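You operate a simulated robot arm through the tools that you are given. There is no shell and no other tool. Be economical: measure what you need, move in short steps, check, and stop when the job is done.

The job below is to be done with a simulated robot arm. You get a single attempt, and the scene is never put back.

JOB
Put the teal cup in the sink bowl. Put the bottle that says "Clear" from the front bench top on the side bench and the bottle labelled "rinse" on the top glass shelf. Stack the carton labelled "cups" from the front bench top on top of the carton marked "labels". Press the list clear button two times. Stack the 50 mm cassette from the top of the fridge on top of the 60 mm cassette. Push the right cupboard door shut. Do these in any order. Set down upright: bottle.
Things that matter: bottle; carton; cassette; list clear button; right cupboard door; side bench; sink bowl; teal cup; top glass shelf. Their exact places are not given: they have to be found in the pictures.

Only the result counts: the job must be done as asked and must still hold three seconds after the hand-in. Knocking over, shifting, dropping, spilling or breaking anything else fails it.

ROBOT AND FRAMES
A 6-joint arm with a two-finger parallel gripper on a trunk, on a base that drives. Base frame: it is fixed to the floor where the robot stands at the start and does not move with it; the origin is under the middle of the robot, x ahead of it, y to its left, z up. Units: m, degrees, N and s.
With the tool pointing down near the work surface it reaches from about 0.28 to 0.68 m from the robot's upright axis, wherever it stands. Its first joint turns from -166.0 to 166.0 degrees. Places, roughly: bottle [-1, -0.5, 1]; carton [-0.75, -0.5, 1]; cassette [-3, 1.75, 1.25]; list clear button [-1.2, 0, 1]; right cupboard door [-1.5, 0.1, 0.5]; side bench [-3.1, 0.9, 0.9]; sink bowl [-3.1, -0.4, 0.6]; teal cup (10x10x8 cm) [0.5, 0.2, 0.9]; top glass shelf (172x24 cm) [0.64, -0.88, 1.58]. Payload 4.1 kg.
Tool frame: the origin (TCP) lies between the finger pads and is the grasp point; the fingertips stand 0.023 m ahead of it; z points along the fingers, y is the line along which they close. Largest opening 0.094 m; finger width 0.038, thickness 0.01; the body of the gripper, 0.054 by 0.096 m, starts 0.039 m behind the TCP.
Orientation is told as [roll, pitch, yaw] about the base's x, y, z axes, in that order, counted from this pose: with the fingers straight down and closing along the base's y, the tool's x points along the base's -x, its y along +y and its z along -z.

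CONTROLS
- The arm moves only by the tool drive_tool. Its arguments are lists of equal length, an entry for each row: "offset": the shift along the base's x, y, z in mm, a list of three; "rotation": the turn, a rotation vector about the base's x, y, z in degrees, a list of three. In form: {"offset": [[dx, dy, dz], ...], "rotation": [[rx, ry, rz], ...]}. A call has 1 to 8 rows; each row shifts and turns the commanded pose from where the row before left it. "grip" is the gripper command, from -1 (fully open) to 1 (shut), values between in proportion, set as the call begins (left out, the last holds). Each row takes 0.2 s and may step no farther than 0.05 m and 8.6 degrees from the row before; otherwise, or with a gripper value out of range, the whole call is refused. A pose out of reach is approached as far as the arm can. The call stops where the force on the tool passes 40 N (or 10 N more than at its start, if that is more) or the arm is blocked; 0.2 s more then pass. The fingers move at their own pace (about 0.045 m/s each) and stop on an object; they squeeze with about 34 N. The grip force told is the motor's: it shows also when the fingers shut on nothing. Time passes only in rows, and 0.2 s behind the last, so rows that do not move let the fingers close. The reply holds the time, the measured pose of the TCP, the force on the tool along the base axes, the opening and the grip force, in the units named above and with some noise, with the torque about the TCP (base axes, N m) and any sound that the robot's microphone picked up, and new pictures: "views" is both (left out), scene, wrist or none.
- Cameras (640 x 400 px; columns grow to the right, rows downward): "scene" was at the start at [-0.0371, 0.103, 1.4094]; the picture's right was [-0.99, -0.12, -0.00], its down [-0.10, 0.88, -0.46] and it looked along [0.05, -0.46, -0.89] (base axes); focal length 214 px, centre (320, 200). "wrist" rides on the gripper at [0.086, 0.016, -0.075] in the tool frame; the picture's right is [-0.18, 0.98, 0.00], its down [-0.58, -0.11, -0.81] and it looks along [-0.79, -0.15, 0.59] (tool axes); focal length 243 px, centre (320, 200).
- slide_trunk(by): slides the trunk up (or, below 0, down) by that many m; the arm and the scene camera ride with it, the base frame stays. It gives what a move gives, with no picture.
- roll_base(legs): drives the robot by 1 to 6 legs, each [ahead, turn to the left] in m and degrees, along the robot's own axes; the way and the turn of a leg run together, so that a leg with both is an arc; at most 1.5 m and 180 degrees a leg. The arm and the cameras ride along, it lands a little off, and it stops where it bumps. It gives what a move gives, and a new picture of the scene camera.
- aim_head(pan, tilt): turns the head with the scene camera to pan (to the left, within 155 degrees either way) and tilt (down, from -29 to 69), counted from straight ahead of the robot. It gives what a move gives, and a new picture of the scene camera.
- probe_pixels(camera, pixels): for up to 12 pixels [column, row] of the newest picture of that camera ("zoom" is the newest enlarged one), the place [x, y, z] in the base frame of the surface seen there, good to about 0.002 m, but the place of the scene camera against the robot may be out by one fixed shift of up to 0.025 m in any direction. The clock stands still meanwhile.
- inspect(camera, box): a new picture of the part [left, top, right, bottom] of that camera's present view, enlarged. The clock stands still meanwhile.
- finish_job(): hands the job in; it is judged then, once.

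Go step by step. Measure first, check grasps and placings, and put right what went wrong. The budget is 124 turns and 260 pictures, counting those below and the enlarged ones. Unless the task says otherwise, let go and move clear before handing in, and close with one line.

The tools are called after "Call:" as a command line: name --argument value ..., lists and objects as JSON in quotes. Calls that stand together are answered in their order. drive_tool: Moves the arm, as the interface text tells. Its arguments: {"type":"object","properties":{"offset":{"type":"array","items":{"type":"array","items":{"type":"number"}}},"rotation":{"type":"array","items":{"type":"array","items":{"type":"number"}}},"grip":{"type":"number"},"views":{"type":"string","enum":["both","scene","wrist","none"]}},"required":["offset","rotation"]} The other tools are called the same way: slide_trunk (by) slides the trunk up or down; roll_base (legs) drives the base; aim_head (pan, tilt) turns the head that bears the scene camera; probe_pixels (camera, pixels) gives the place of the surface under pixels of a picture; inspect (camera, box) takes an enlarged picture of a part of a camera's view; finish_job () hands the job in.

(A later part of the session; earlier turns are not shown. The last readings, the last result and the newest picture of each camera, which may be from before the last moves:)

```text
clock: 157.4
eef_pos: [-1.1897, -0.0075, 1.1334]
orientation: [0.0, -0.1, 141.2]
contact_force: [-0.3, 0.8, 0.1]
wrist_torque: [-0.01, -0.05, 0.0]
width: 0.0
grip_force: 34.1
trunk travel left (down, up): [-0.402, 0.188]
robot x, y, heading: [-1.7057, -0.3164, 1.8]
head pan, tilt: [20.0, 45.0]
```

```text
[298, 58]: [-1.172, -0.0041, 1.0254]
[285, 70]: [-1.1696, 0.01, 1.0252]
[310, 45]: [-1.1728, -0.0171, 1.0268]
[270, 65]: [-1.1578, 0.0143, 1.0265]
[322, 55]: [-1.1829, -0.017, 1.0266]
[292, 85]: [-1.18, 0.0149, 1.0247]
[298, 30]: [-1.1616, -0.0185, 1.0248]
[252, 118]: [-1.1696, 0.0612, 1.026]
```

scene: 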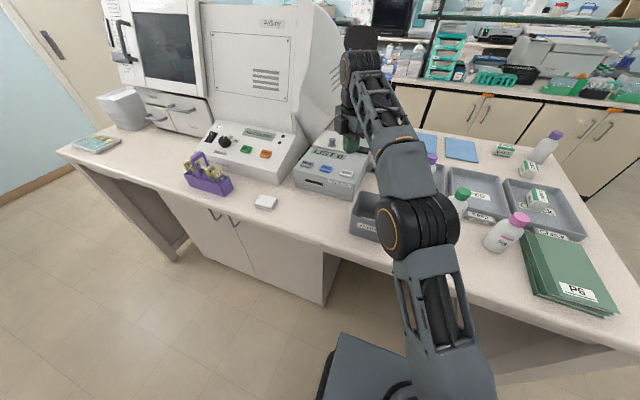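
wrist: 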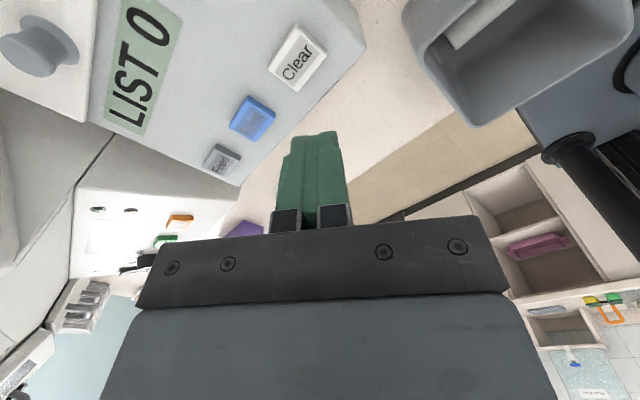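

Button centre (-1.171,-0.002), top z 1.026. I descend to 6 mm above it.

Call:
drive_tool --offset '[[10, 3, -30], [9, 2, -30], [0, 0, -18]]' --rotation '[[0, 0, 0], [0, 0, 0], [0, 0, 0]]' --views "wrist"

Call:
drive_tool --offset '[[0, 0, -4], [0, 0, -3], [0, 0, -2]]' --rotation '[[0, 0, 0], [0, 0, 0], [0, 0, 0]]' --views "wrist"

```text
clock: 158.2
eef_pos: [-1.1688, -0.0046, 1.0569]
orientation: [0.1, 0.0, 141.3]
contact_force: [0.3, -1.3, -0.2]
wrist_torque: [-0.02, 0.0, 0.01]
width: 0.0002
grip_force: 34.1
trunk travel left (down, up): [-0.402, 0.188]
robot x, y, heading: [-1.7046, -0.3168, 2.0]
head pan, tilt: [20.0, 45.0]
```

wrist: 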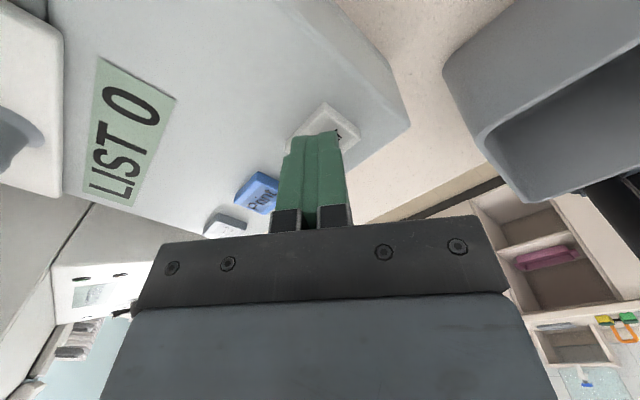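

```text
clock: 159.1
eef_pos: [-1.1697, -0.0026, 1.0482]
orientation: [0.0, 0.0, 141.3]
contact_force: [0.4, -0.4, 0.9]
wrist_torque: [0.03, -0.02, 0.01]
width: 0.0002
grip_force: 34.5
trunk travel left (down, up): [-0.402, 0.188]
robot x, y, heading: [-1.7049, -0.3177, 1.8]
head pan, tilt: [20.0, 45.0]
```

wrist: 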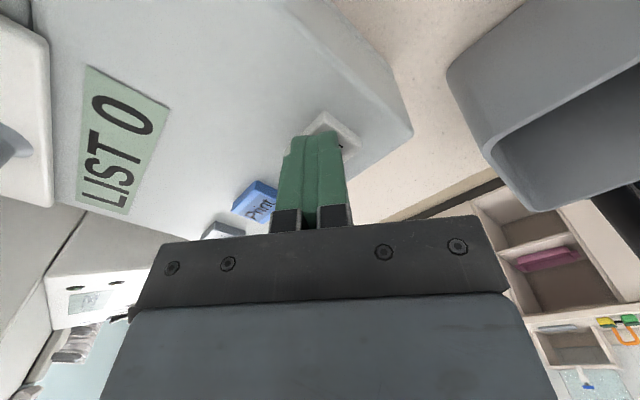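

About at the surface with no force yet; I press in 1.5 mm steps.

Call:
drive_tool --offset '[[0, 0, -1.5], [0, 0, -1.5]]' --rotation '[[0, 0, 0], [0, 0, 0]]' --views "wrist"

```text
clock: 159.7
eef_pos: [-1.1694, -0.0047, 1.0468]
orientation: [0.0, 0.0, 141.5]
contact_force: [2.0, 2.5, 5.8]
wrist_torque: [0.05, -0.05, -0.01]
width: 0.0
grip_force: 33.8
trunk travel left (down, up): [-0.402, 0.188]
robot x, y, heading: [-1.7091, -0.315, 1.8]
head pan, tilt: [20.0, 45.0]
heard: click
```

wrist: 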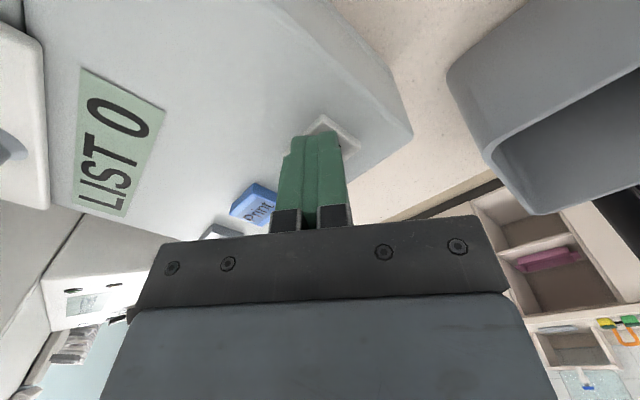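

Click heard: one press. I rise 10 mm and press once more.

Call:
drive_tool --offset '[[0, 0, 10], [0, 0, 0], [0, 0, 0]]' --rotation '[[0, 0, 0], [0, 0, 0], [0, 0, 0]]' --views "none"

Call:
drive_tool --offset '[[0, 0, -7], [0, 0, -1.5], [0, 0, -1.5]]' --rotation '[[0, 0, 0], [0, 0, 0], [0, 0, 0]]' --views "none"

```text
clock: 160.4
eef_pos: [-1.1712, -0.0048, 1.0553]
orientation: [0.1, -0.1, 141.3]
contact_force: [-0.6, 0.5, -0.7]
wrist_torque: [-0.02, -0.04, 0.01]
width: 0.0
grip_force: 34.0
trunk travel left (down, up): [-0.402, 0.188]
robot x, y, heading: [-1.7077, -0.3157, 1.9]
head pan, tilt: [20.0, 45.0]
```

```text
clock: 161.2
eef_pos: [-1.1698, -0.0036, 1.0467]
orientation: [0.0, 0.0, 141.5]
contact_force: [-1.6, 0.7, 4.6]
wrist_torque: [0.03, 0.07, -0.01]
width: 0.0
grip_force: 34.1
trunk travel left (down, up): [-0.402, 0.188]
robot x, y, heading: [-1.7074, -0.3156, 1.7]
head pan, tilt: [20.0, 45.0]
heard: click
```

Second click heard. I raise the tool (fingers opening) and measure the Rinse bottle.

Call:
drive_tool --offset '[[0, 0, 40], [-10, 0, 45], [-10, 0, 40]]' --rotation '[[0, 0, 7], [0, 0, 7], [0, 0, 7]]' --grip -1 --views "scene"

Call:
inspect --camera "scene" --box '[390, 140, 550, 260]'

```text
clock: 162.1
eef_pos: [-1.1991, -0.0106, 1.1592]
orientation: [0.2, 0.0, 162.5]
contact_force: [0.8, -0.1, 0.2]
wrist_torque: [0.0, 0.02, -0.01]
width: 0.0685
grip_force: 0.0
out of reach, approached as far as the arm can: row 3
trunk travel left (down, up): [-0.402, 0.188]
robot x, y, heading: [-1.7087, -0.3158, 2.0]
head pan, tilt: [20.0, 45.0]
```

scene: 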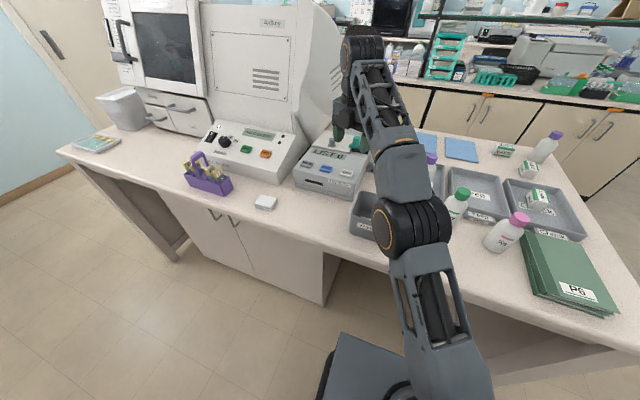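

```text
3.33 times, centred on (470, 200) of scene
```

zoom: 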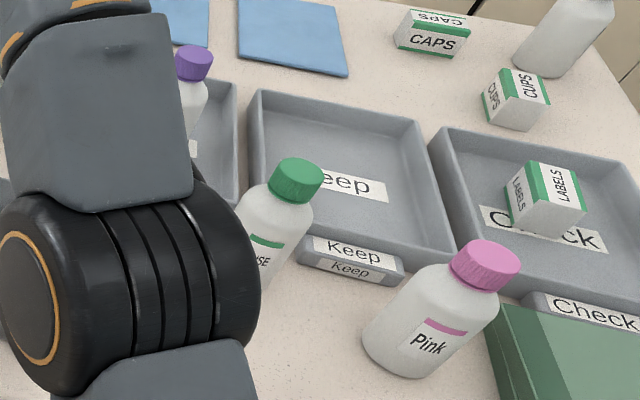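

Call:
probe_pixels --camera "zoom" --pixels '[[300, 170], [285, 165], [315, 170], [290, 190], [275, 215], [295, 225], [488, 252], [300, 290], [545, 185], [520, 80]]'

```text
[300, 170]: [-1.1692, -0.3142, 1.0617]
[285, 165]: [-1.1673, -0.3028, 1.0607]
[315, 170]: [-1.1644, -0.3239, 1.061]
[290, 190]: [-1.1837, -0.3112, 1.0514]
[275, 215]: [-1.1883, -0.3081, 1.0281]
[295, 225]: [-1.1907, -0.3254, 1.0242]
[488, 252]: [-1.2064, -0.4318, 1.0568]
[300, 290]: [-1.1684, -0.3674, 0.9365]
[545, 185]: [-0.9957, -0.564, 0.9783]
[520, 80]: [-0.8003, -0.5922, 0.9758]
```

Rinse bottle axis ≈(-1.179,-0.313), top z≈1.064. I back up 0.1 m for room and set up a near-horizontal side grasp.

Call:
roll_base --legs '[[-0.1, 0]]'

Call:
drive_tool --offset '[[-13, -45, 0], [-13, -45, 0], [-13, -45, 0], [-13, -45, 0], [-13, -45, 0], [-13, -45, 0]]' --rotation '[[0, 0, 0], [0, 0, 0], [0, 0, 2], [0, 0, 2], [0, 0, 2], [0, 0, 1.5]]' --views "none"

```text
clock: 163.2
eef_pos: [-1.2998, -0.014, 1.16]
orientation: [0.0, 0.1, 162.2]
contact_force: [-0.3, -0.3, 0.0]
wrist_torque: [-0.03, 0.0, -0.02]
width: 0.0938
grip_force: 0.1
trunk travel left (down, up): [-0.402, 0.188]
robot x, y, heading: [-1.8064, -0.3181, 1.7]
head pan, tilt: [20.0, 45.0]
```

scene: 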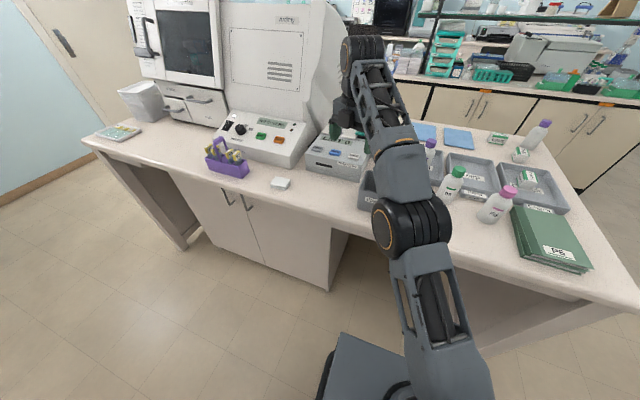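

```text
clock: 164.6
eef_pos: [-1.3797, -0.2848, 1.1617]
orientation: [0.0, 0.1, 169.8]
contact_force: [0.7, -0.2, -0.5]
wrist_torque: [-0.01, 0.03, 0.02]
width: 0.0936
grip_force: 0.0
trunk travel left (down, up): [-0.402, 0.188]
robot x, y, heading: [-1.8085, -0.318, 1.5]
head pan, tilt: [20.0, 45.0]
```

Now I pitch the tool forward toward horizontal, moving to the staging point behind the bottle.

Call:
drive_tool --offset '[[8, 0, -12], [8, 0, -12], [8, 0, -12], [8, 0, -12], [8, 0, -12], [8, 0, -12], [8, 0, -12], [8, 0, -12]]' --rotation '[[-1.45, -8.2, 0], [-1.45, -8.2, 0], [-1.45, -8.2, 0], [-1.45, -8.2, 0], [-1.45, -8.2, 0], [-1.45, -8.2, 0], [-1.45, -8.2, 0], [-1.45, -8.2, 0]]' --views "both"

```text
clock: 166.4
eef_pos: [-1.3143, -0.2841, 1.0647]
orientation: [-0.7, 66.5, 169.3]
contact_force: [0.6, -0.8, 0.2]
wrist_torque: [0.03, -0.01, -0.05]
width: 0.094
grip_force: 0.1
trunk travel left (down, up): [-0.402, 0.188]
robot x, y, heading: [-1.8043, -0.3204, 1.6]
head pan, tilt: [20.0, 45.0]
```

scene: 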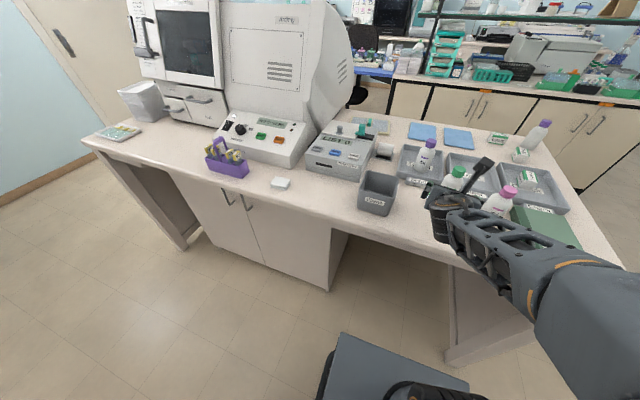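
wrist: 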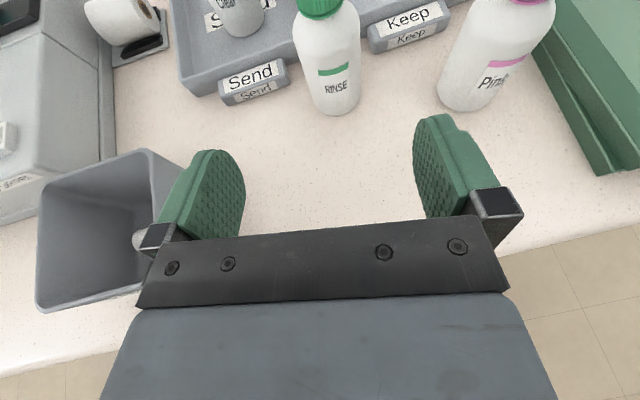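

Pitch 66° achieved; the wrist camera sees Rinse squarely at (330,60). I probe it and the bin rim.

Call:
probe_pixels --camera "wrist" --pixels '[[305, 70], [360, 70], [333, 70], [336, 110], [320, 5], [470, 60], [165, 160], [150, 290], [333, 40], [250, 85]]'

```text
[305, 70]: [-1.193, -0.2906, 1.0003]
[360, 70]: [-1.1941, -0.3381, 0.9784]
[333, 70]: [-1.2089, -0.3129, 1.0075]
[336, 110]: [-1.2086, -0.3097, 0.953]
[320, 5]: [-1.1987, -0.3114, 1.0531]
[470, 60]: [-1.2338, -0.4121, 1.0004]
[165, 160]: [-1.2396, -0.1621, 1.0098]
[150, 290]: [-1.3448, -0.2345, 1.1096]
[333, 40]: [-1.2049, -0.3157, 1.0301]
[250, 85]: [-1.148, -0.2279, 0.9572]
```

Bottle axis confirmed ≈(-1.180,-0.313). I advance so the fingers straddle the body.

Call:
drive_tool --offset '[[10, 0, -30], [20, -5, -25], [35, -8, -6], [35, -8, -6], [35, -8, -6]]' --rotation '[[-1.45, -8.2, 0], [0, 0, 0], [0, 0, 0], [0, 0, 0], [0, 0, 0]]' --views "wrist"

```text
clock: 167.6
eef_pos: [-1.1799, -0.3116, 0.9918]
orientation: [-0.7, 75.0, 169.3]
contact_force: [0.0, -0.9, -0.5]
wrist_torque: [0.02, 0.0, -0.02]
width: 0.0941
grip_force: 0.0
trunk travel left (down, up): [-0.402, 0.188]
robot x, y, heading: [-1.8082, -0.3215, 2.0]
head pan, tilt: [20.0, 45.0]
```

wrist: 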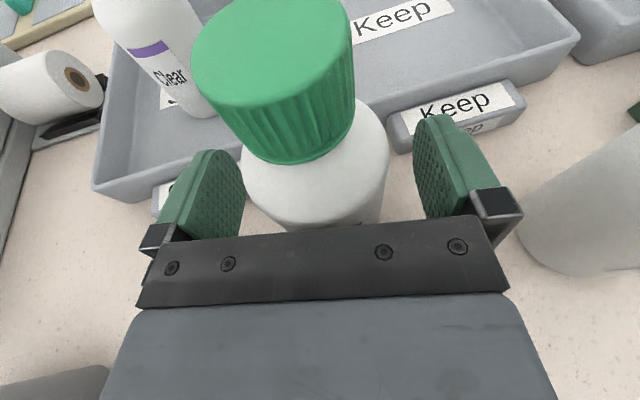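

The bottle is centred between the fingers. I close.

Call:
drive_tool --offset '[[0, 0, 0], [0, 0, 0], [0, 0, 0], [0, 0, 0]]' --rotation '[[0, 0, 0], [0, 0, 0], [0, 0, 0], [0, 0, 0]]' --grip 1 --views "none"

Call:
drive_tool --offset '[[0, 0, 40], [0, 0, 45], [-20, 5, 40], [-40, 5, 25]]' --rotation '[[0, 0, 0], [0, 0, 0], [0, 0, 0], [0, 0, 0]]' --views "both"

```text
clock: 168.6
eef_pos: [-1.1803, -0.3126, 0.9917]
orientation: [-0.8, 75.0, 169.3]
contact_force: [0.6, -0.6, 0.1]
wrist_torque: [-0.03, -0.01, 0.01]
width: 0.0505
grip_force: 34.2
trunk travel left (down, up): [-0.402, 0.188]
robot x, y, heading: [-1.8099, -0.3207, 1.8]
head pan, tilt: [20.0, 45.0]
```

```text
clock: 169.6
eef_pos: [-1.2408, -0.304, 1.1417]
orientation: [-0.7, 75.1, 169.3]
contact_force: [-0.5, 0.1, -2.0]
wrist_torque: [0.01, -0.02, -0.03]
width: 0.0506
grip_force: 34.4
trunk travel left (down, up): [-0.402, 0.188]
robot x, y, heading: [-1.8067, -0.3188, 1.9]
head pan, tilt: [20.0, 45.0]
```

scene: 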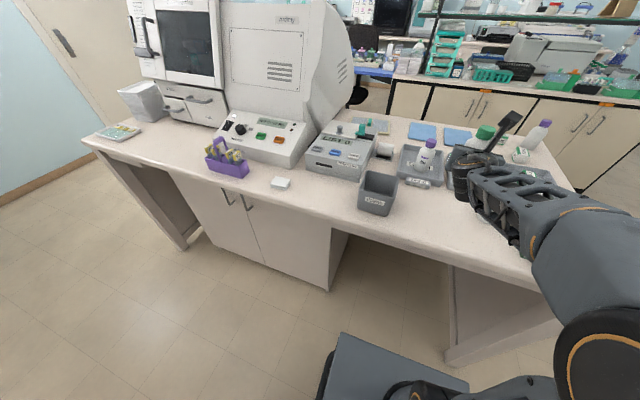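
wrist: 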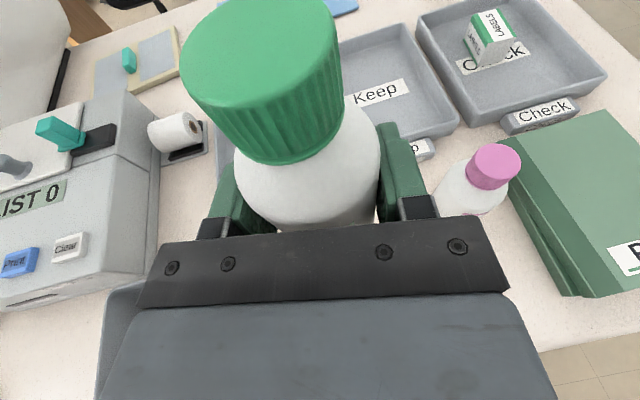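

Rinse is held (50.6 mm). I back off and drive round the bench's end to the glass shelves.

Call:
roll_base --legs '[[-0.3, 0], [0, -92], [0.97, 0], [0, 90], [1.5, 0], [0.3, 0]]'

Call:
aim_head --pan 10 --tilt 0

```text
clock: 192.6
eef_pos: [0.2918, -1.2819, 1.1408]
orientation: [-0.7, 74.9, 168.3]
contact_force: [0.3, -0.1, -0.2]
wrist_torque: [-0.01, -0.04, 0.01]
width: 0.0508
grip_force: 34.2
trunk travel left (down, up): [-0.402, 0.188]
robot x, y, heading: [-0.274, -1.2898, 0.6]
head pan, tilt: [20.0, 45.0]
```

scene: 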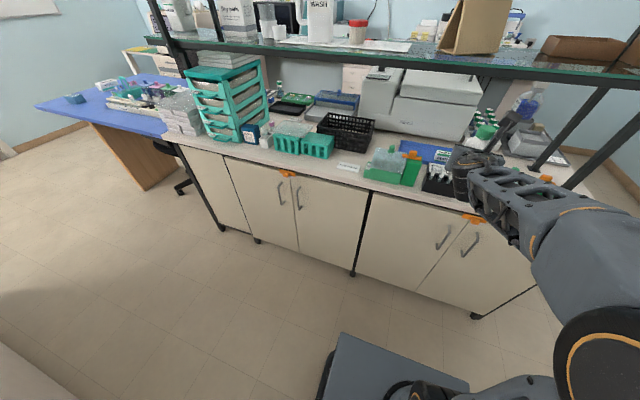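

```text
clock: 193.8
eef_pos: [0.2916, -1.2814, 1.1398]
orientation: [-0.7, 75.0, 168.2]
contact_force: [0.2, -0.3, -2.7]
wrist_torque: [0.03, 0.02, -0.01]
width: 0.0507
grip_force: 34.3
trunk travel left (down, up): [-0.402, 0.188]
robot x, y, heading: [-0.2776, -1.288, 0.6]
head pan, tilt: [10.0, 0.0]
```

scene: 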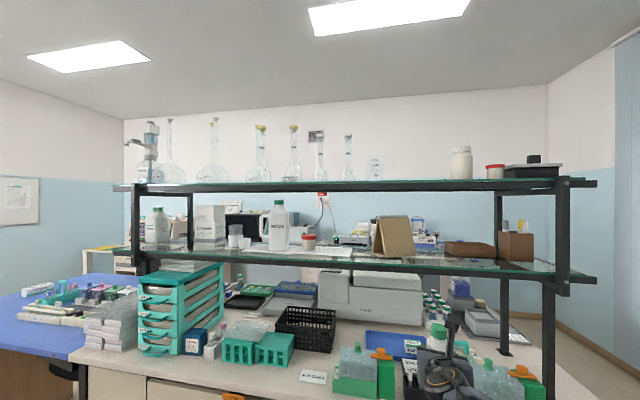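

The top shelf is free between pixels 388 and 447 at row 180. I raise the trunk fully and look/probe from higher.

Call:
slide_trunk --by 0.185

Call:
aim_head --pan 0 --tilt 5

Call:
inspect --camera "scene" --box '[250, 120, 570, 320]'

Call:
probe_pixels --camera "scene" --pixels '[[360, 220], [390, 218], [420, 219], [400, 213], [400, 222], [430, 214], [345, 200], [430, 195], [300, 215], [360, 216], [450, 217], [400, 208]]'

```text
clock: 195.8
eef_pos: [0.2912, -1.2807, 1.3262]
orientation: [-0.7, 75.0, 168.1]
contact_force: [0.2, 0.3, -1.6]
wrist_torque: [-0.04, 0.03, 0.01]
width: 0.0508
grip_force: 33.9
trunk travel left (down, up): [-0.587, 0.003]
robot x, y, heading: [-0.2759, -1.2877, 0.6]
head pan, tilt: [10.0, 0.0]
```

```text
clock: 196.5
eef_pos: [0.2917, -1.2811, 1.3263]
orientation: [-0.8, 75.0, 168.3]
contact_force: [-0.5, 0.1, -0.7]
wrist_torque: [0.0, 0.02, 0.0]
width: 0.0506
grip_force: 33.6
trunk travel left (down, up): [-0.587, 0.003]
robot x, y, heading: [-0.276, -1.2857, 0.7]
head pan, tilt: [0.0, 5.0]
```

scene: 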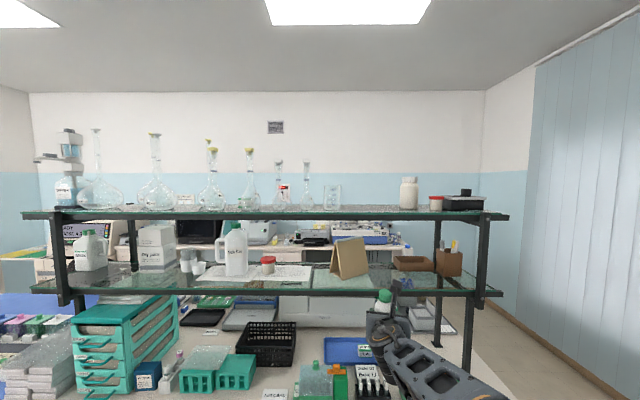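

```text
2.00 times, centred on (410, 220) of scene
```

zoom: 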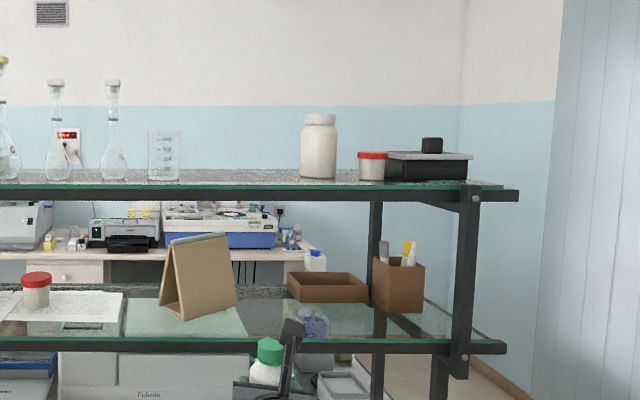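

```text
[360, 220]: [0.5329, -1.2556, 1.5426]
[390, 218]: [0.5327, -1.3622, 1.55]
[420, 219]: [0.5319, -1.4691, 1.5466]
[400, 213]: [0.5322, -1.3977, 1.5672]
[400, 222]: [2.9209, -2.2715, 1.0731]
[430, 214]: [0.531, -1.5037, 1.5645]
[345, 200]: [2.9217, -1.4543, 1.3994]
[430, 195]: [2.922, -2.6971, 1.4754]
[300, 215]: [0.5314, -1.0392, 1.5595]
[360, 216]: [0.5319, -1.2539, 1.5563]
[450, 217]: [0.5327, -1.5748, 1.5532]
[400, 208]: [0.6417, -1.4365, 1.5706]
```

Top shelf surface z≈1.574, front edge x≈0.52; the gap at y≈-1.31 is free. I raise the bottle above the shelf height before driving in.

Call:
probe_pixels --camera "scene" --pixels '[[408, 195], [401, 200], [416, 200], [332, 205], [338, 200], [326, 200], [435, 203], [370, 209], [385, 209]]'

Call:
drive_tool --offset '[[-8, -3, 46], [-8, -3, 46], [-8, -3, 46], [-8, -3, 46], [-8, -3, 46], [-8, -3, 46], [-8, -3, 46], [-8, -3, 46]]' --rotation '[[0, 0, 0], [0, 0, 0], [0, 0, 0], [0, 0, 0], [0, 0, 0], [0, 0, 0], [0, 0, 0], [0, 0, 0]]' --views "scene"

```text
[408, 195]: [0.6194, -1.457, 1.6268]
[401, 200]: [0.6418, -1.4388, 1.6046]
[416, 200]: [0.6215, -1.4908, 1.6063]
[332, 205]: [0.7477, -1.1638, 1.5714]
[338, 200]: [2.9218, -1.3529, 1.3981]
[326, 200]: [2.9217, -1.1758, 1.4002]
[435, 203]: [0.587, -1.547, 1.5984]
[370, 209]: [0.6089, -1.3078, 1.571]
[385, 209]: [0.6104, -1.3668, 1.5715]
```

```text
clock: 198.3
eef_pos: [0.2307, -1.3046, 1.692]
orientation: [-0.2, 74.7, 168.7]
contact_force: [0.2, -0.4, -0.6]
wrist_torque: [-0.02, -0.01, -0.01]
width: 0.0507
grip_force: 34.1
trunk travel left (down, up): [-0.587, 0.003]
robot x, y, heading: [-0.2766, -1.2854, 0.6]
head pan, tilt: [0.0, 5.0]
```

scene: 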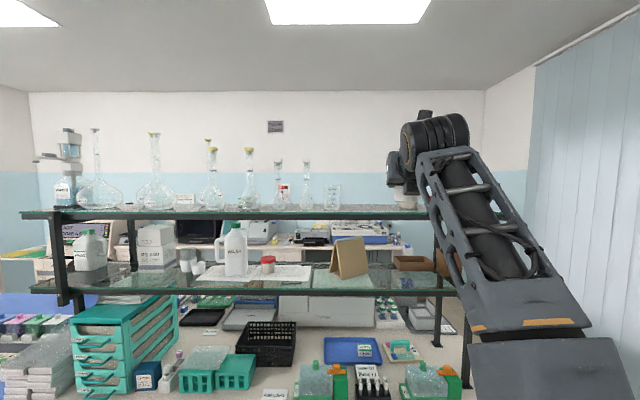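

The arm reaches z 1.69 with the bottle upright. Jar is at y≈-1.46, beaker ≈-1.17, so y=-1.31 is clear. I drive in 0.365 m.

Call:
roll_base --legs '[[0.365, 0]]'

Call:
drive_tool --offset '[[0, 0, -10]]' --rotation '[[0, 0, 0]]' --views "wrist"

```text
clock: 200.6
eef_pos: [0.5936, -1.296, 1.6932]
orientation: [-0.7, 74.8, 168.6]
contact_force: [0.6, 0.4, -1.6]
wrist_torque: [0.04, -0.01, -0.01]
width: 0.0507
grip_force: 33.9
trunk travel left (down, up): [-0.587, 0.003]
robot x, y, heading: [0.0871, -1.2802, 0.8]
head pan, tilt: [0.0, 5.0]
```

scene: 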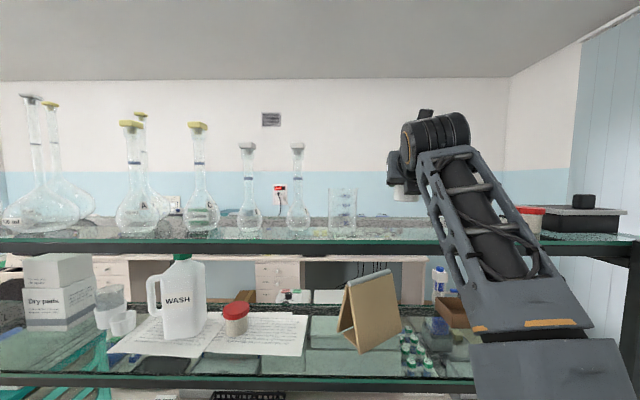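

```text
clock: 201.0
eef_pos: [0.5923, -1.2966, 1.6836]
orientation: [-0.7, 75.0, 168.3]
contact_force: [1.2, 0.8, -1.4]
wrist_torque: [-0.01, 0.04, 0.01]
width: 0.0507
grip_force: 33.6
trunk travel left (down, up): [-0.587, 0.003]
robot x, y, heading: [0.0887, -1.2806, 0.9]
head pan, tilt: [0.0, 5.0]
```

wrist: 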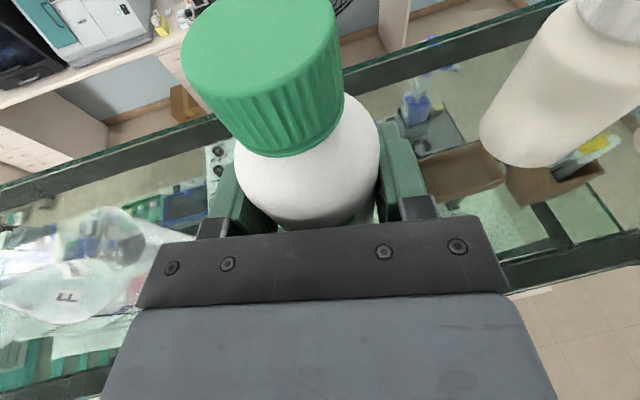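

The bottle is over the shelf; I check distances to the glassware at the left (100,260) and the jar at right.

Call:
probe_pixels --camera "wrist" --pixels '[[140, 230], [100, 230], [60, 280], [160, 245], [485, 140], [520, 165], [410, 150], [150, 220], [330, 215]]'

Call:
probe_pixels --camera "scene" --pixels '[[342, 232], [355, 215], [330, 215], [298, 225], [330, 238], [380, 240]]'

```text
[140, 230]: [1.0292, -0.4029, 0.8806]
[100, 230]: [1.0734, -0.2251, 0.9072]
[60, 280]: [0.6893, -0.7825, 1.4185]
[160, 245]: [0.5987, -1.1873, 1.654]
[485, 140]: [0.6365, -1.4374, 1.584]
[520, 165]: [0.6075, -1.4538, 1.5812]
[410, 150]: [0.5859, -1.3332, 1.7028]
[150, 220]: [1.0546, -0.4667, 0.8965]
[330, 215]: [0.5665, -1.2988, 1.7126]
```

```text
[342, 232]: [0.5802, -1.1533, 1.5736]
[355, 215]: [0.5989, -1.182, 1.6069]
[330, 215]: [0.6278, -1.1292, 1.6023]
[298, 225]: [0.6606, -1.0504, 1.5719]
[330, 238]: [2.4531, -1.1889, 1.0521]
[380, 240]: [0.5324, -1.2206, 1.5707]
```

Clearances are fine with a 15 mm shift right. I lower toward contact.

Call:
drive_tool --offset '[[0, -15, -10], [0, 0, -20], [0, 0, -15], [0, 0, -4]]' --rotation '[[0, 0, 0], [0, 0, 0], [0, 0, 0], [0, 0, 0]]' --views "none"

Call:
drive_tool --offset '[[0, 0, -3]]' --rotation '[[0, 0, 0]]' --views "none"

```text
clock: 202.0
eef_pos: [0.5924, -1.3113, 1.6335]
orientation: [-0.6, 75.0, 168.5]
contact_force: [0.1, -0.1, -1.7]
wrist_torque: [0.07, 0.02, 0.02]
width: 0.0506
grip_force: 33.8
trunk travel left (down, up): [-0.587, 0.003]
robot x, y, heading: [0.0908, -1.2794, 0.8]
head pan, tilt: [0.0, 5.0]
```

```text
clock: 202.4
eef_pos: [0.5922, -1.3106, 1.6309]
orientation: [-0.7, 74.9, 168.5]
contact_force: [0.5, 0.7, -2.1]
wrist_torque: [0.0, -0.01, 0.02]
width: 0.0508
grip_force: 33.9
trunk travel left (down, up): [-0.587, 0.003]
robot x, y, heading: [0.09, -1.2793, 0.8]
head pan, tilt: [0.0, 5.0]
```

Call:
drive_tool --offset '[[0, 0, -2]]' --rotation '[[0, 0, 0]]' --views "none"

Call:
drive_tool --offset '[[0, 0, -2]]' --rotation '[[0, 0, 0]]' --views "none"

```text
clock: 202.8
eef_pos: [0.5921, -1.3103, 1.6294]
orientation: [-0.8, 75.0, 168.5]
contact_force: [0.5, 0.3, -1.5]
wrist_torque: [0.03, -0.02, 0.01]
width: 0.0505
grip_force: 34.5
trunk travel left (down, up): [-0.587, 0.003]
robot x, y, heading: [0.0873, -1.2847, 1.0]
head pan, tilt: [0.0, 5.0]
```

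```text
clock: 203.2
eef_pos: [0.5921, -1.3106, 1.627]
orientation: [-0.8, 74.9, 168.4]
contact_force: [0.0, 1.0, -1.1]
wrist_torque: [-0.03, 0.01, -0.01]
width: 0.0506
grip_force: 34.3
trunk travel left (down, up): [-0.587, 0.003]
robot x, y, heading: [0.0883, -1.2814, 1.4]
head pan, tilt: [0.0, 5.0]
```

Call:
drive_tool --offset '[[0, 0, -1.5], [0, 0, 0]]' --rotation '[[0, 0, 0], [0, 0, 0]]' --views "none"

Call:
drive_tool --offset '[[0, 0, -1.5], [0, 0, 0]]' --rotation '[[0, 0, 0], [0, 0, 0]]' --views "wrist"

```text
clock: 203.8
eef_pos: [0.5924, -1.3113, 1.6267]
orientation: [-0.7, 75.1, 168.4]
contact_force: [0.9, 0.2, 2.5]
wrist_torque: [-0.08, -0.01, 0.01]
width: 0.0507
grip_force: 34.0
trunk travel left (down, up): [-0.587, 0.003]
robot x, y, heading: [0.0878, -1.2809, 1.0]
head pan, tilt: [0.0, 5.0]
```

```text
clock: 204.4
eef_pos: [0.5918, -1.3112, 1.626]
orientation: [-0.7, 75.4, 168.6]
contact_force: [7.5, -0.7, 18.4]
wrist_torque: [-0.35, -0.07, 0.14]
width: 0.0506
grip_force: 34.1
trunk travel left (down, up): [-0.587, 0.003]
robot x, y, heading: [0.0913, -1.2806, 1.0]
head pan, tilt: [0.0, 5.0]
```

wrist: 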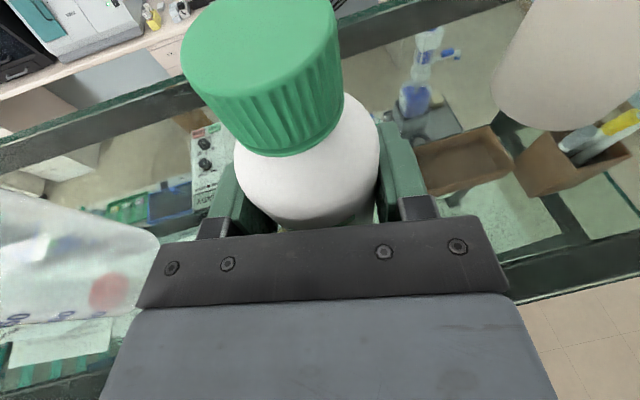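

Contact (18 N). I relieve 1 mm, open and withdraw along the tool axis.

Call:
drive_tool --offset '[[0, 0, 1.2], [0, 0, 0], [0, 0, 0], [0, 0, 0], [0, 0, 0]]' --rotation '[[0, 0, 0], [0, 0, 0], [0, 0, 0], [0, 0, 0], [0, 0, 0]]' --grip -1 --views "none"

Call:
drive_tool --offset '[[-28, 5, 7], [-38, 7, 10], [-38, 7, 10], [-38, 7, 10]]' --rotation '[[0, 0, 0], [0, 0, 0], [0, 0, 0], [0, 0, 0]]' --views "both"

```text
clock: 205.6
eef_pos: [0.592, -1.3103, 1.6252]
orientation: [-0.8, 75.0, 168.5]
contact_force: [-0.1, 0.0, 0.6]
wrist_torque: [0.01, 0.01, 0.0]
width: 0.094
grip_force: 0.0
trunk travel left (down, up): [-0.587, 0.003]
robot x, y, heading: [0.0892, -1.2804, 0.9]
head pan, tilt: [0.0, 5.0]
```

```text
clock: 206.6
eef_pos: [0.4512, -1.2869, 1.6601]
orientation: [-0.8, 75.0, 168.4]
contact_force: [-0.3, 0.2, 1.2]
wrist_torque: [0.02, 0.05, -0.02]
width: 0.0938
grip_force: 0.2
trunk travel left (down, up): [-0.587, 0.003]
robot x, y, heading: [0.0858, -1.2799, 0.8]
head pan, tilt: [0.0, 5.0]
```

scene: 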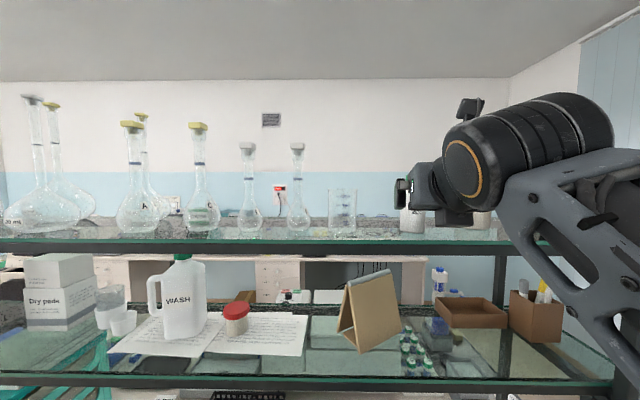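
wrist: 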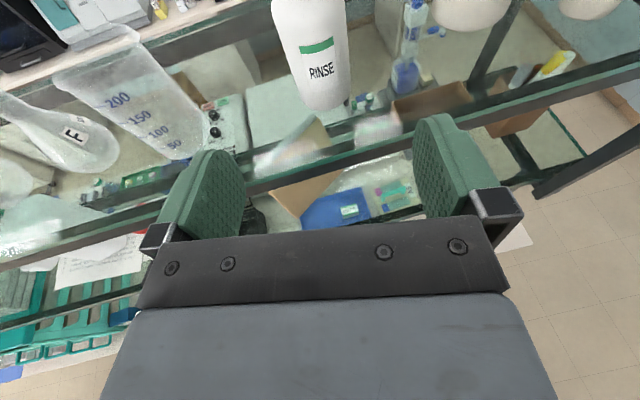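

Rinse stands upright on the top shelf. I back away, turn to face the front bench's end and lower the trunk.

Call:
roll_base --legs '[[-1.0, 0], [0, 89]]'

Call:
slide_trunk --by -0.185

Call:
aim_head --pan 5 --tilt 40

Call:
inspect --camera "scene" --box '[200, 120, 440, 270]'

```text
clock: 215.7
eef_pos: [-0.9163, -0.9333, 1.6585]
orientation: [-0.6, 75.0, -100.4]
contact_force: [-0.2, -0.1, -0.6]
wrist_torque: [0.01, 0.02, 0.02]
width: 0.094
grip_force: 0.1
trunk travel left (down, up): [-0.587, 0.003]
robot x, y, heading: [-0.9157, -1.2949, 92.0]
head pan, tilt: [0.0, 5.0]
```

scene: 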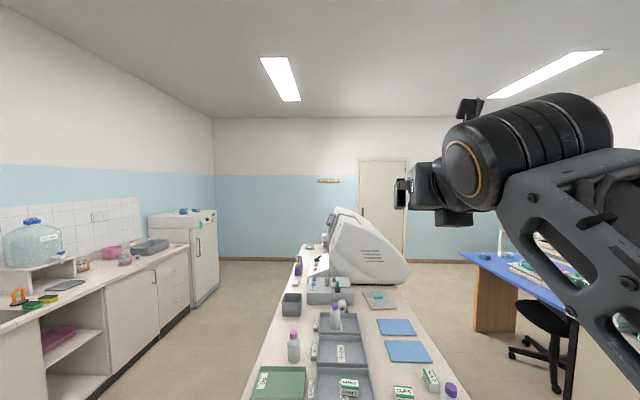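

```text
clock: 217.8
eef_pos: [-0.9171, -0.9338, 1.4743]
orientation: [-0.6, 75.0, -100.4]
contact_force: [-1.1, -0.1, -0.1]
wrist_torque: [0.01, 0.01, 0.03]
width: 0.0939
grip_force: 0.1
trunk travel left (down, up): [-0.402, 0.188]
robot x, y, heading: [-0.916, -1.3008, 91.9]
head pan, tilt: [0.0, 5.0]
```

```text
clock: 218.8
eef_pos: [-0.9169, -0.9343, 1.4745]
orientation: [-0.7, 75.0, -100.3]
contact_force: [0.6, 0.0, 0.2]
wrist_torque: [-0.01, -0.02, 0.0]
width: 0.0942
grip_force: 0.0
trunk travel left (down, up): [-0.402, 0.188]
robot x, y, heading: [-0.9168, -1.297, 92.1]
head pan, tilt: [5.0, 40.0]
```

scene: 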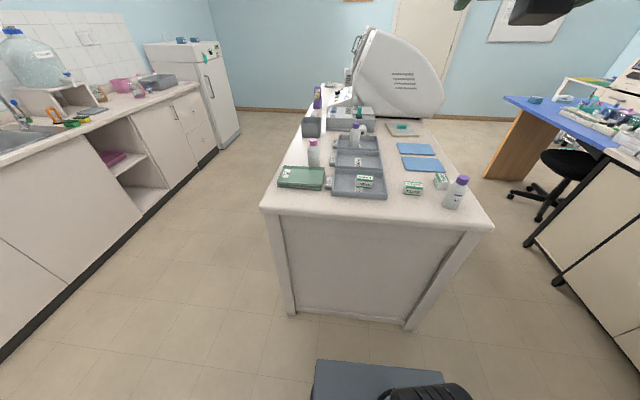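

```text
2.67 times, centred on (320, 195) of scene
```

zoom: 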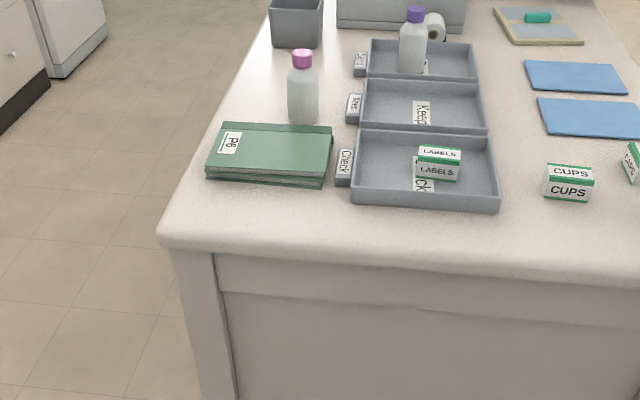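

Clear view. I zoom on the corner bottle's label and probe the two cartons.

Call:
inspect --camera "scene" --box '[345, 160, 485, 220]'

Call:
probe_pixels --camera "zoom" --pixels '[[273, 120], [355, 120], [273, 145], [350, 150], [315, 120], [313, 142], [58, 95], [120, 95], [58, 115], [88, 93], [88, 115], [510, 160]]'

```text
4.57 times, centred on (415, 190) of scene
```

zoom: 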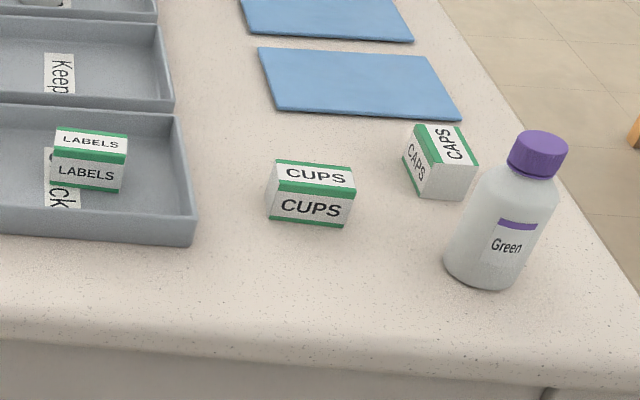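

```text
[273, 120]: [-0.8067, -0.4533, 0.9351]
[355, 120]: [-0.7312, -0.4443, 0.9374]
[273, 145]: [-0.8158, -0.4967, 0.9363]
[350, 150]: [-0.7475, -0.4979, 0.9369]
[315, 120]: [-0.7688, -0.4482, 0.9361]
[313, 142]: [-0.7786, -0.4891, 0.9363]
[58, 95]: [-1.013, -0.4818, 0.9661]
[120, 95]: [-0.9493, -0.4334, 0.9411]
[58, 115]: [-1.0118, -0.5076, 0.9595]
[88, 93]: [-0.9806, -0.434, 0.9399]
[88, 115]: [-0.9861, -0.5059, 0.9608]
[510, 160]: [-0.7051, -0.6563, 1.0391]
```

The corner bottle says "Green", so "Clear" is the one in the Send tray. I probe the cartons' corners properly.

Call:
probe_pixels --camera "zoom" --pixels '[[280, 164], [348, 171], [352, 185], [282, 180], [312, 208], [275, 195], [60, 132], [124, 138], [122, 148], [58, 146], [85, 172], [150, 200]]'

```text
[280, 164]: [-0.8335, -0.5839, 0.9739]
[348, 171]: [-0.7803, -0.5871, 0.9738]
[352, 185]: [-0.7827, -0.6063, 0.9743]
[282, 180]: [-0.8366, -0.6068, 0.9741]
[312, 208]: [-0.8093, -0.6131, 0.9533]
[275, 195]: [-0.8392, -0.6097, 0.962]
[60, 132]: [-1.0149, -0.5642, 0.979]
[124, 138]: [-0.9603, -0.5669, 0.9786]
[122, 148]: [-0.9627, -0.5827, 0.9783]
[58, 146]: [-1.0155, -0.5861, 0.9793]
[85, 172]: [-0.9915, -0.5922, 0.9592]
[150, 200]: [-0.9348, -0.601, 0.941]
```

Cups: centre ≈(-0.808,-0.608), top ≈0.977; Labels: centre ≈(-0.988,-0.588), top ≈0.982. I shift the robot to x≈-0.73 so both lie to its left, suiting the wrist limits.

Call:
roll_base --legs '[[0, -92], [0.18, 0], [0, 90], [0.12, 0]]'

Call:
drive_tool --offset '[[0, 15, -25], [0, 15, -25], [0, 15, -25], [0, 15, -25], [0, 10, -25], [0, 10, -25], [0, 0, -25], [0, 0, -25]]' --rotation '[[-8.2, 1.45, 0], [-8.2, 1.45, 0], [-8.2, 1.45, 0], [-8.2, 1.45, 0], [-8.2, 1.45, 0], [-8.2, 1.45, 0], [-8.2, 1.45, 0], [-8.2, 1.45, 0]]' --views "none"

```text
clock: 228.9
eef_pos: [-0.7226, -0.8138, 1.475]
orientation: [-0.6, 74.8, -102.4]
contact_force: [0.0, 0.0, 0.4]
wrist_torque: [-0.02, 0.04, 0.01]
width: 0.0939
grip_force: 0.1
trunk travel left (down, up): [-0.402, 0.188]
robot x, y, heading: [-0.7332, -1.1821, 90.1]
head pan, tilt: [5.0, 40.0]
```

scene: 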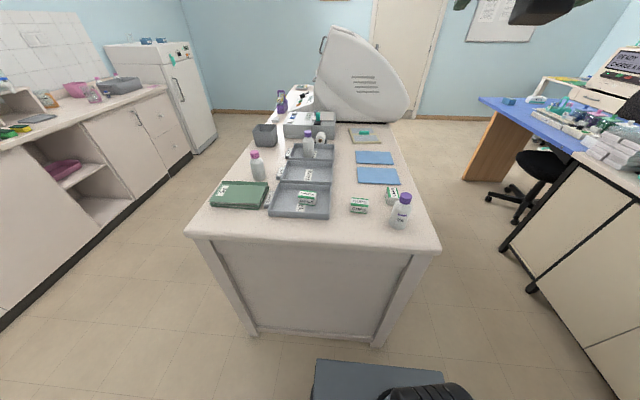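

```text
clock: 230.7
eef_pos: [-0.7226, -0.7328, 1.2732]
orientation: [1.7, 8.1, -100.7]
contact_force: [0.2, 0.3, -0.4]
wrist_torque: [0.02, -0.04, -0.04]
width: 0.0941
grip_force: 0.1
trunk travel left (down, up): [-0.402, 0.188]
robot x, y, heading: [-0.7321, -1.1811, 89.4]
head pan, tilt: [5.0, 40.0]
```

Tool is nearly down. I level it, align to the carton and move above it.

Call:
drive_tool --offset '[[-17, 25, -33], [-17, 25, -33], [-17, 25, -33], [-17, 25, -33], [-17, 25, -31]]' --rotation '[[-7.65, 3.18, 0], [0, 0, 3.6], [0, 0, 3.6], [0, 0, 0], [0, 0, 0]]' --views "wrist"

```text
clock: 231.9
eef_pos: [-0.8068, -0.6083, 1.1122]
orientation: [0.0, 0.2, -93.6]
contact_force: [0.3, 0.3, 1.2]
wrist_torque: [0.03, -0.03, 0.02]
width: 0.0938
grip_force: 0.0
trunk travel left (down, up): [-0.402, 0.188]
robot x, y, heading: [-0.7374, -1.179, 90.0]
head pan, tilt: [5.0, 40.0]
```

wrist: 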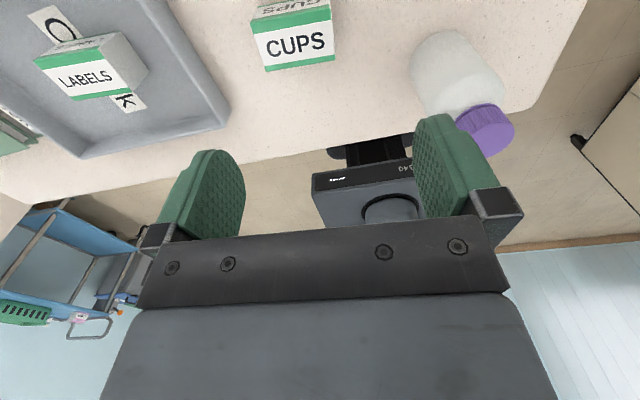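

Call:
probe_pixels --camera "wrist" --pixels '[[253, 20], [330, 8], [334, 55], [266, 65], [295, 45], [290, 10], [38, 65], [100, 45], [130, 90], [70, 98], [85, 75], [125, 55]]'

```text
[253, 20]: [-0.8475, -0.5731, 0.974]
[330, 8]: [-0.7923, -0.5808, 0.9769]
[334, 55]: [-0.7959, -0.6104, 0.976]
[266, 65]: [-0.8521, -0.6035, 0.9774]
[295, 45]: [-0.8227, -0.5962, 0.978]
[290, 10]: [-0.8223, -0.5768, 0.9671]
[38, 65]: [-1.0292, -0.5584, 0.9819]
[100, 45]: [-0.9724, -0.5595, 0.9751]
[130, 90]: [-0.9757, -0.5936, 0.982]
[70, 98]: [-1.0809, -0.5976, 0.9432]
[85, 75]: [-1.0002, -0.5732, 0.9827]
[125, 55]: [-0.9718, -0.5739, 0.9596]
```

Wrist camera gives Cups centre (-0.822,-0.592), axis about -7.5°. I align and descend.

Call:
drive_tool --offset '[[-8, 8, -20], [-7, 8, -36], [0, 0, -45], [0, 0, -44]]' --rotation '[[0, 0, -4], [0, 0, 0], [0, 0, 0], [0, 0, 0]]' --views "wrist"

```text
clock: 232.9
eef_pos: [-0.8217, -0.5923, 0.9668]
orientation: [-0.1, 0.3, -97.6]
contact_force: [-1.3, -0.1, 0.3]
wrist_torque: [0.02, -0.02, -0.01]
width: 0.0942
grip_force: 0.0
trunk travel left (down, up): [-0.402, 0.188]
robot x, y, heading: [-0.7394, -1.1743, 90.2]
head pan, tilt: [5.0, 40.0]
```

wrist: 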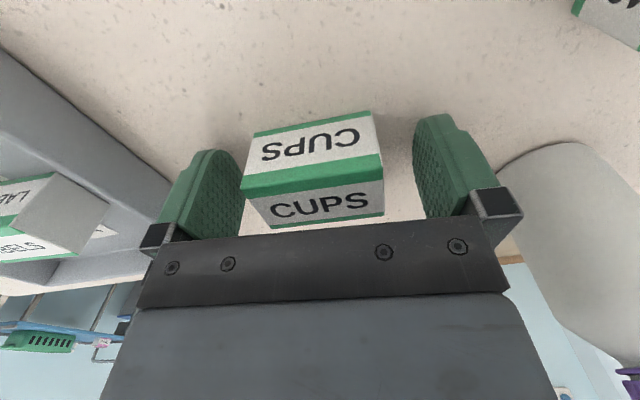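

The carton sits between the fingers, well aligned. I close and lift.

Call:
drive_tool --offset '[[0, 0, 0], [0, 0, 0], [0, 0, 0], [0, 0, 0]]' --rotation '[[0, 0, 0], [0, 0, 0], [0, 0, 0], [0, 0, 0]]' --grip 1 --views "none"

Call:
drive_tool --offset '[[0, 0, 40], [0, 0, 40], [-30, 3, 30], [-40, 4, 10], [-20, 2, 0]]' --rotation '[[0, 0, 0], [0, 0, 0], [0, 0, 0], [0, 0, 0], [0, 0, 0]]' --views "wrist"

```text
clock: 233.9
eef_pos: [-0.822, -0.5926, 0.9685]
orientation: [-0.2, 0.2, -97.6]
contact_force: [-0.5, 0.0, 0.5]
wrist_torque: [-0.05, -0.02, -0.01]
width: 0.0591
grip_force: 33.8
trunk travel left (down, up): [-0.402, 0.188]
robot x, y, heading: [-0.7363, -1.1809, 90.0]
head pan, tilt: [5.0, 40.0]
```

```text
clock: 235.1
eef_pos: [-0.9143, -0.5836, 1.0868]
orientation: [0.0, 0.1, -97.6]
contact_force: [-0.4, -0.3, -0.4]
wrist_torque: [0.01, -0.01, -0.02]
width: 0.0589
grip_force: 34.0
trunk travel left (down, up): [-0.402, 0.188]
robot x, y, heading: [-0.7368, -1.1815, 90.1]
head pan, tilt: [5.0, 40.0]
```

wrist: 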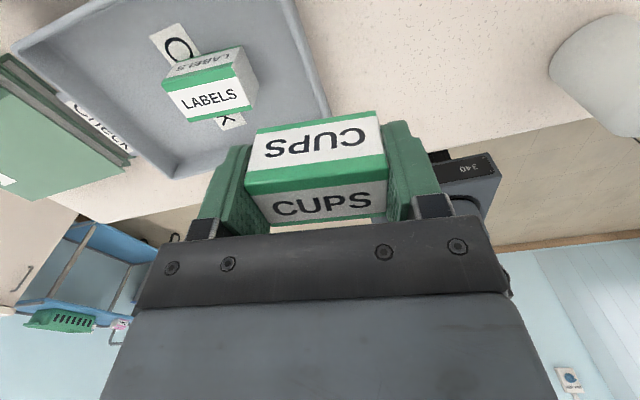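

Held (59 mm). I probe the Labels carton's top corners from the wrist.

Call:
probe_pixels --camera "wrist" --pixels '[[166, 86], [231, 69], [250, 106], [177, 122], [208, 97], [235, 50], [200, 65], [245, 95]]'

```text
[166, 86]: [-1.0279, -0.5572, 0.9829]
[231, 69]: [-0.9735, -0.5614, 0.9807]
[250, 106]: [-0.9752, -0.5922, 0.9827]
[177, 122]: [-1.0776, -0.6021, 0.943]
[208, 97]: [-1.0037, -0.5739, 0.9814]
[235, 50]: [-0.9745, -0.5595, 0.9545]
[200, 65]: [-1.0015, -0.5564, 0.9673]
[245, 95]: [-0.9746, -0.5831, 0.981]
```

Labels centre (-1.002,-0.5745), top 0.982, axis -4°. I move Cups over it and lower.

Call:
drive_tool --offset '[[-44, 5, 0], [-43.4, 4, 0], [0, 0, -35], [0, 0, -32], [0, 0, -3]]' --rotation '[[0, 0, 3.4], [0, 0, 0], [0, 0, 0], [0, 0, 0], [0, 0, 0]]' --views "wrist"

```text
clock: 236.3
eef_pos: [-0.9951, -0.5887, 1.0098]
orientation: [-0.2, 0.3, -94.2]
contact_force: [0.7, 0.2, -0.8]
wrist_torque: [0.03, 0.0, 0.03]
width: 0.059
grip_force: 33.6
out of reach, approached as far as the arm can: row 2
trunk travel left (down, up): [-0.402, 0.188]
robot x, y, heading: [-0.7327, -1.1766, 90.1]
head pan, tilt: [5.0, 40.0]
```

wrist: 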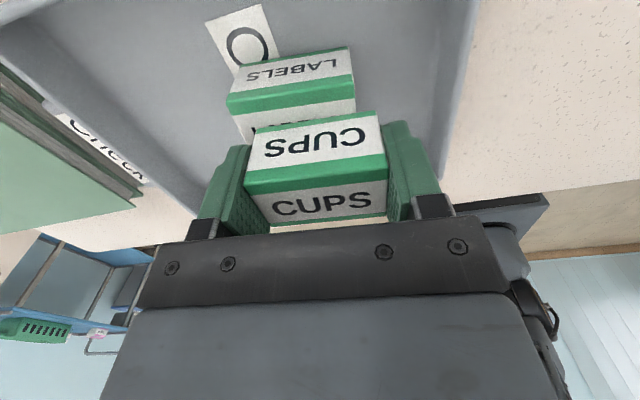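

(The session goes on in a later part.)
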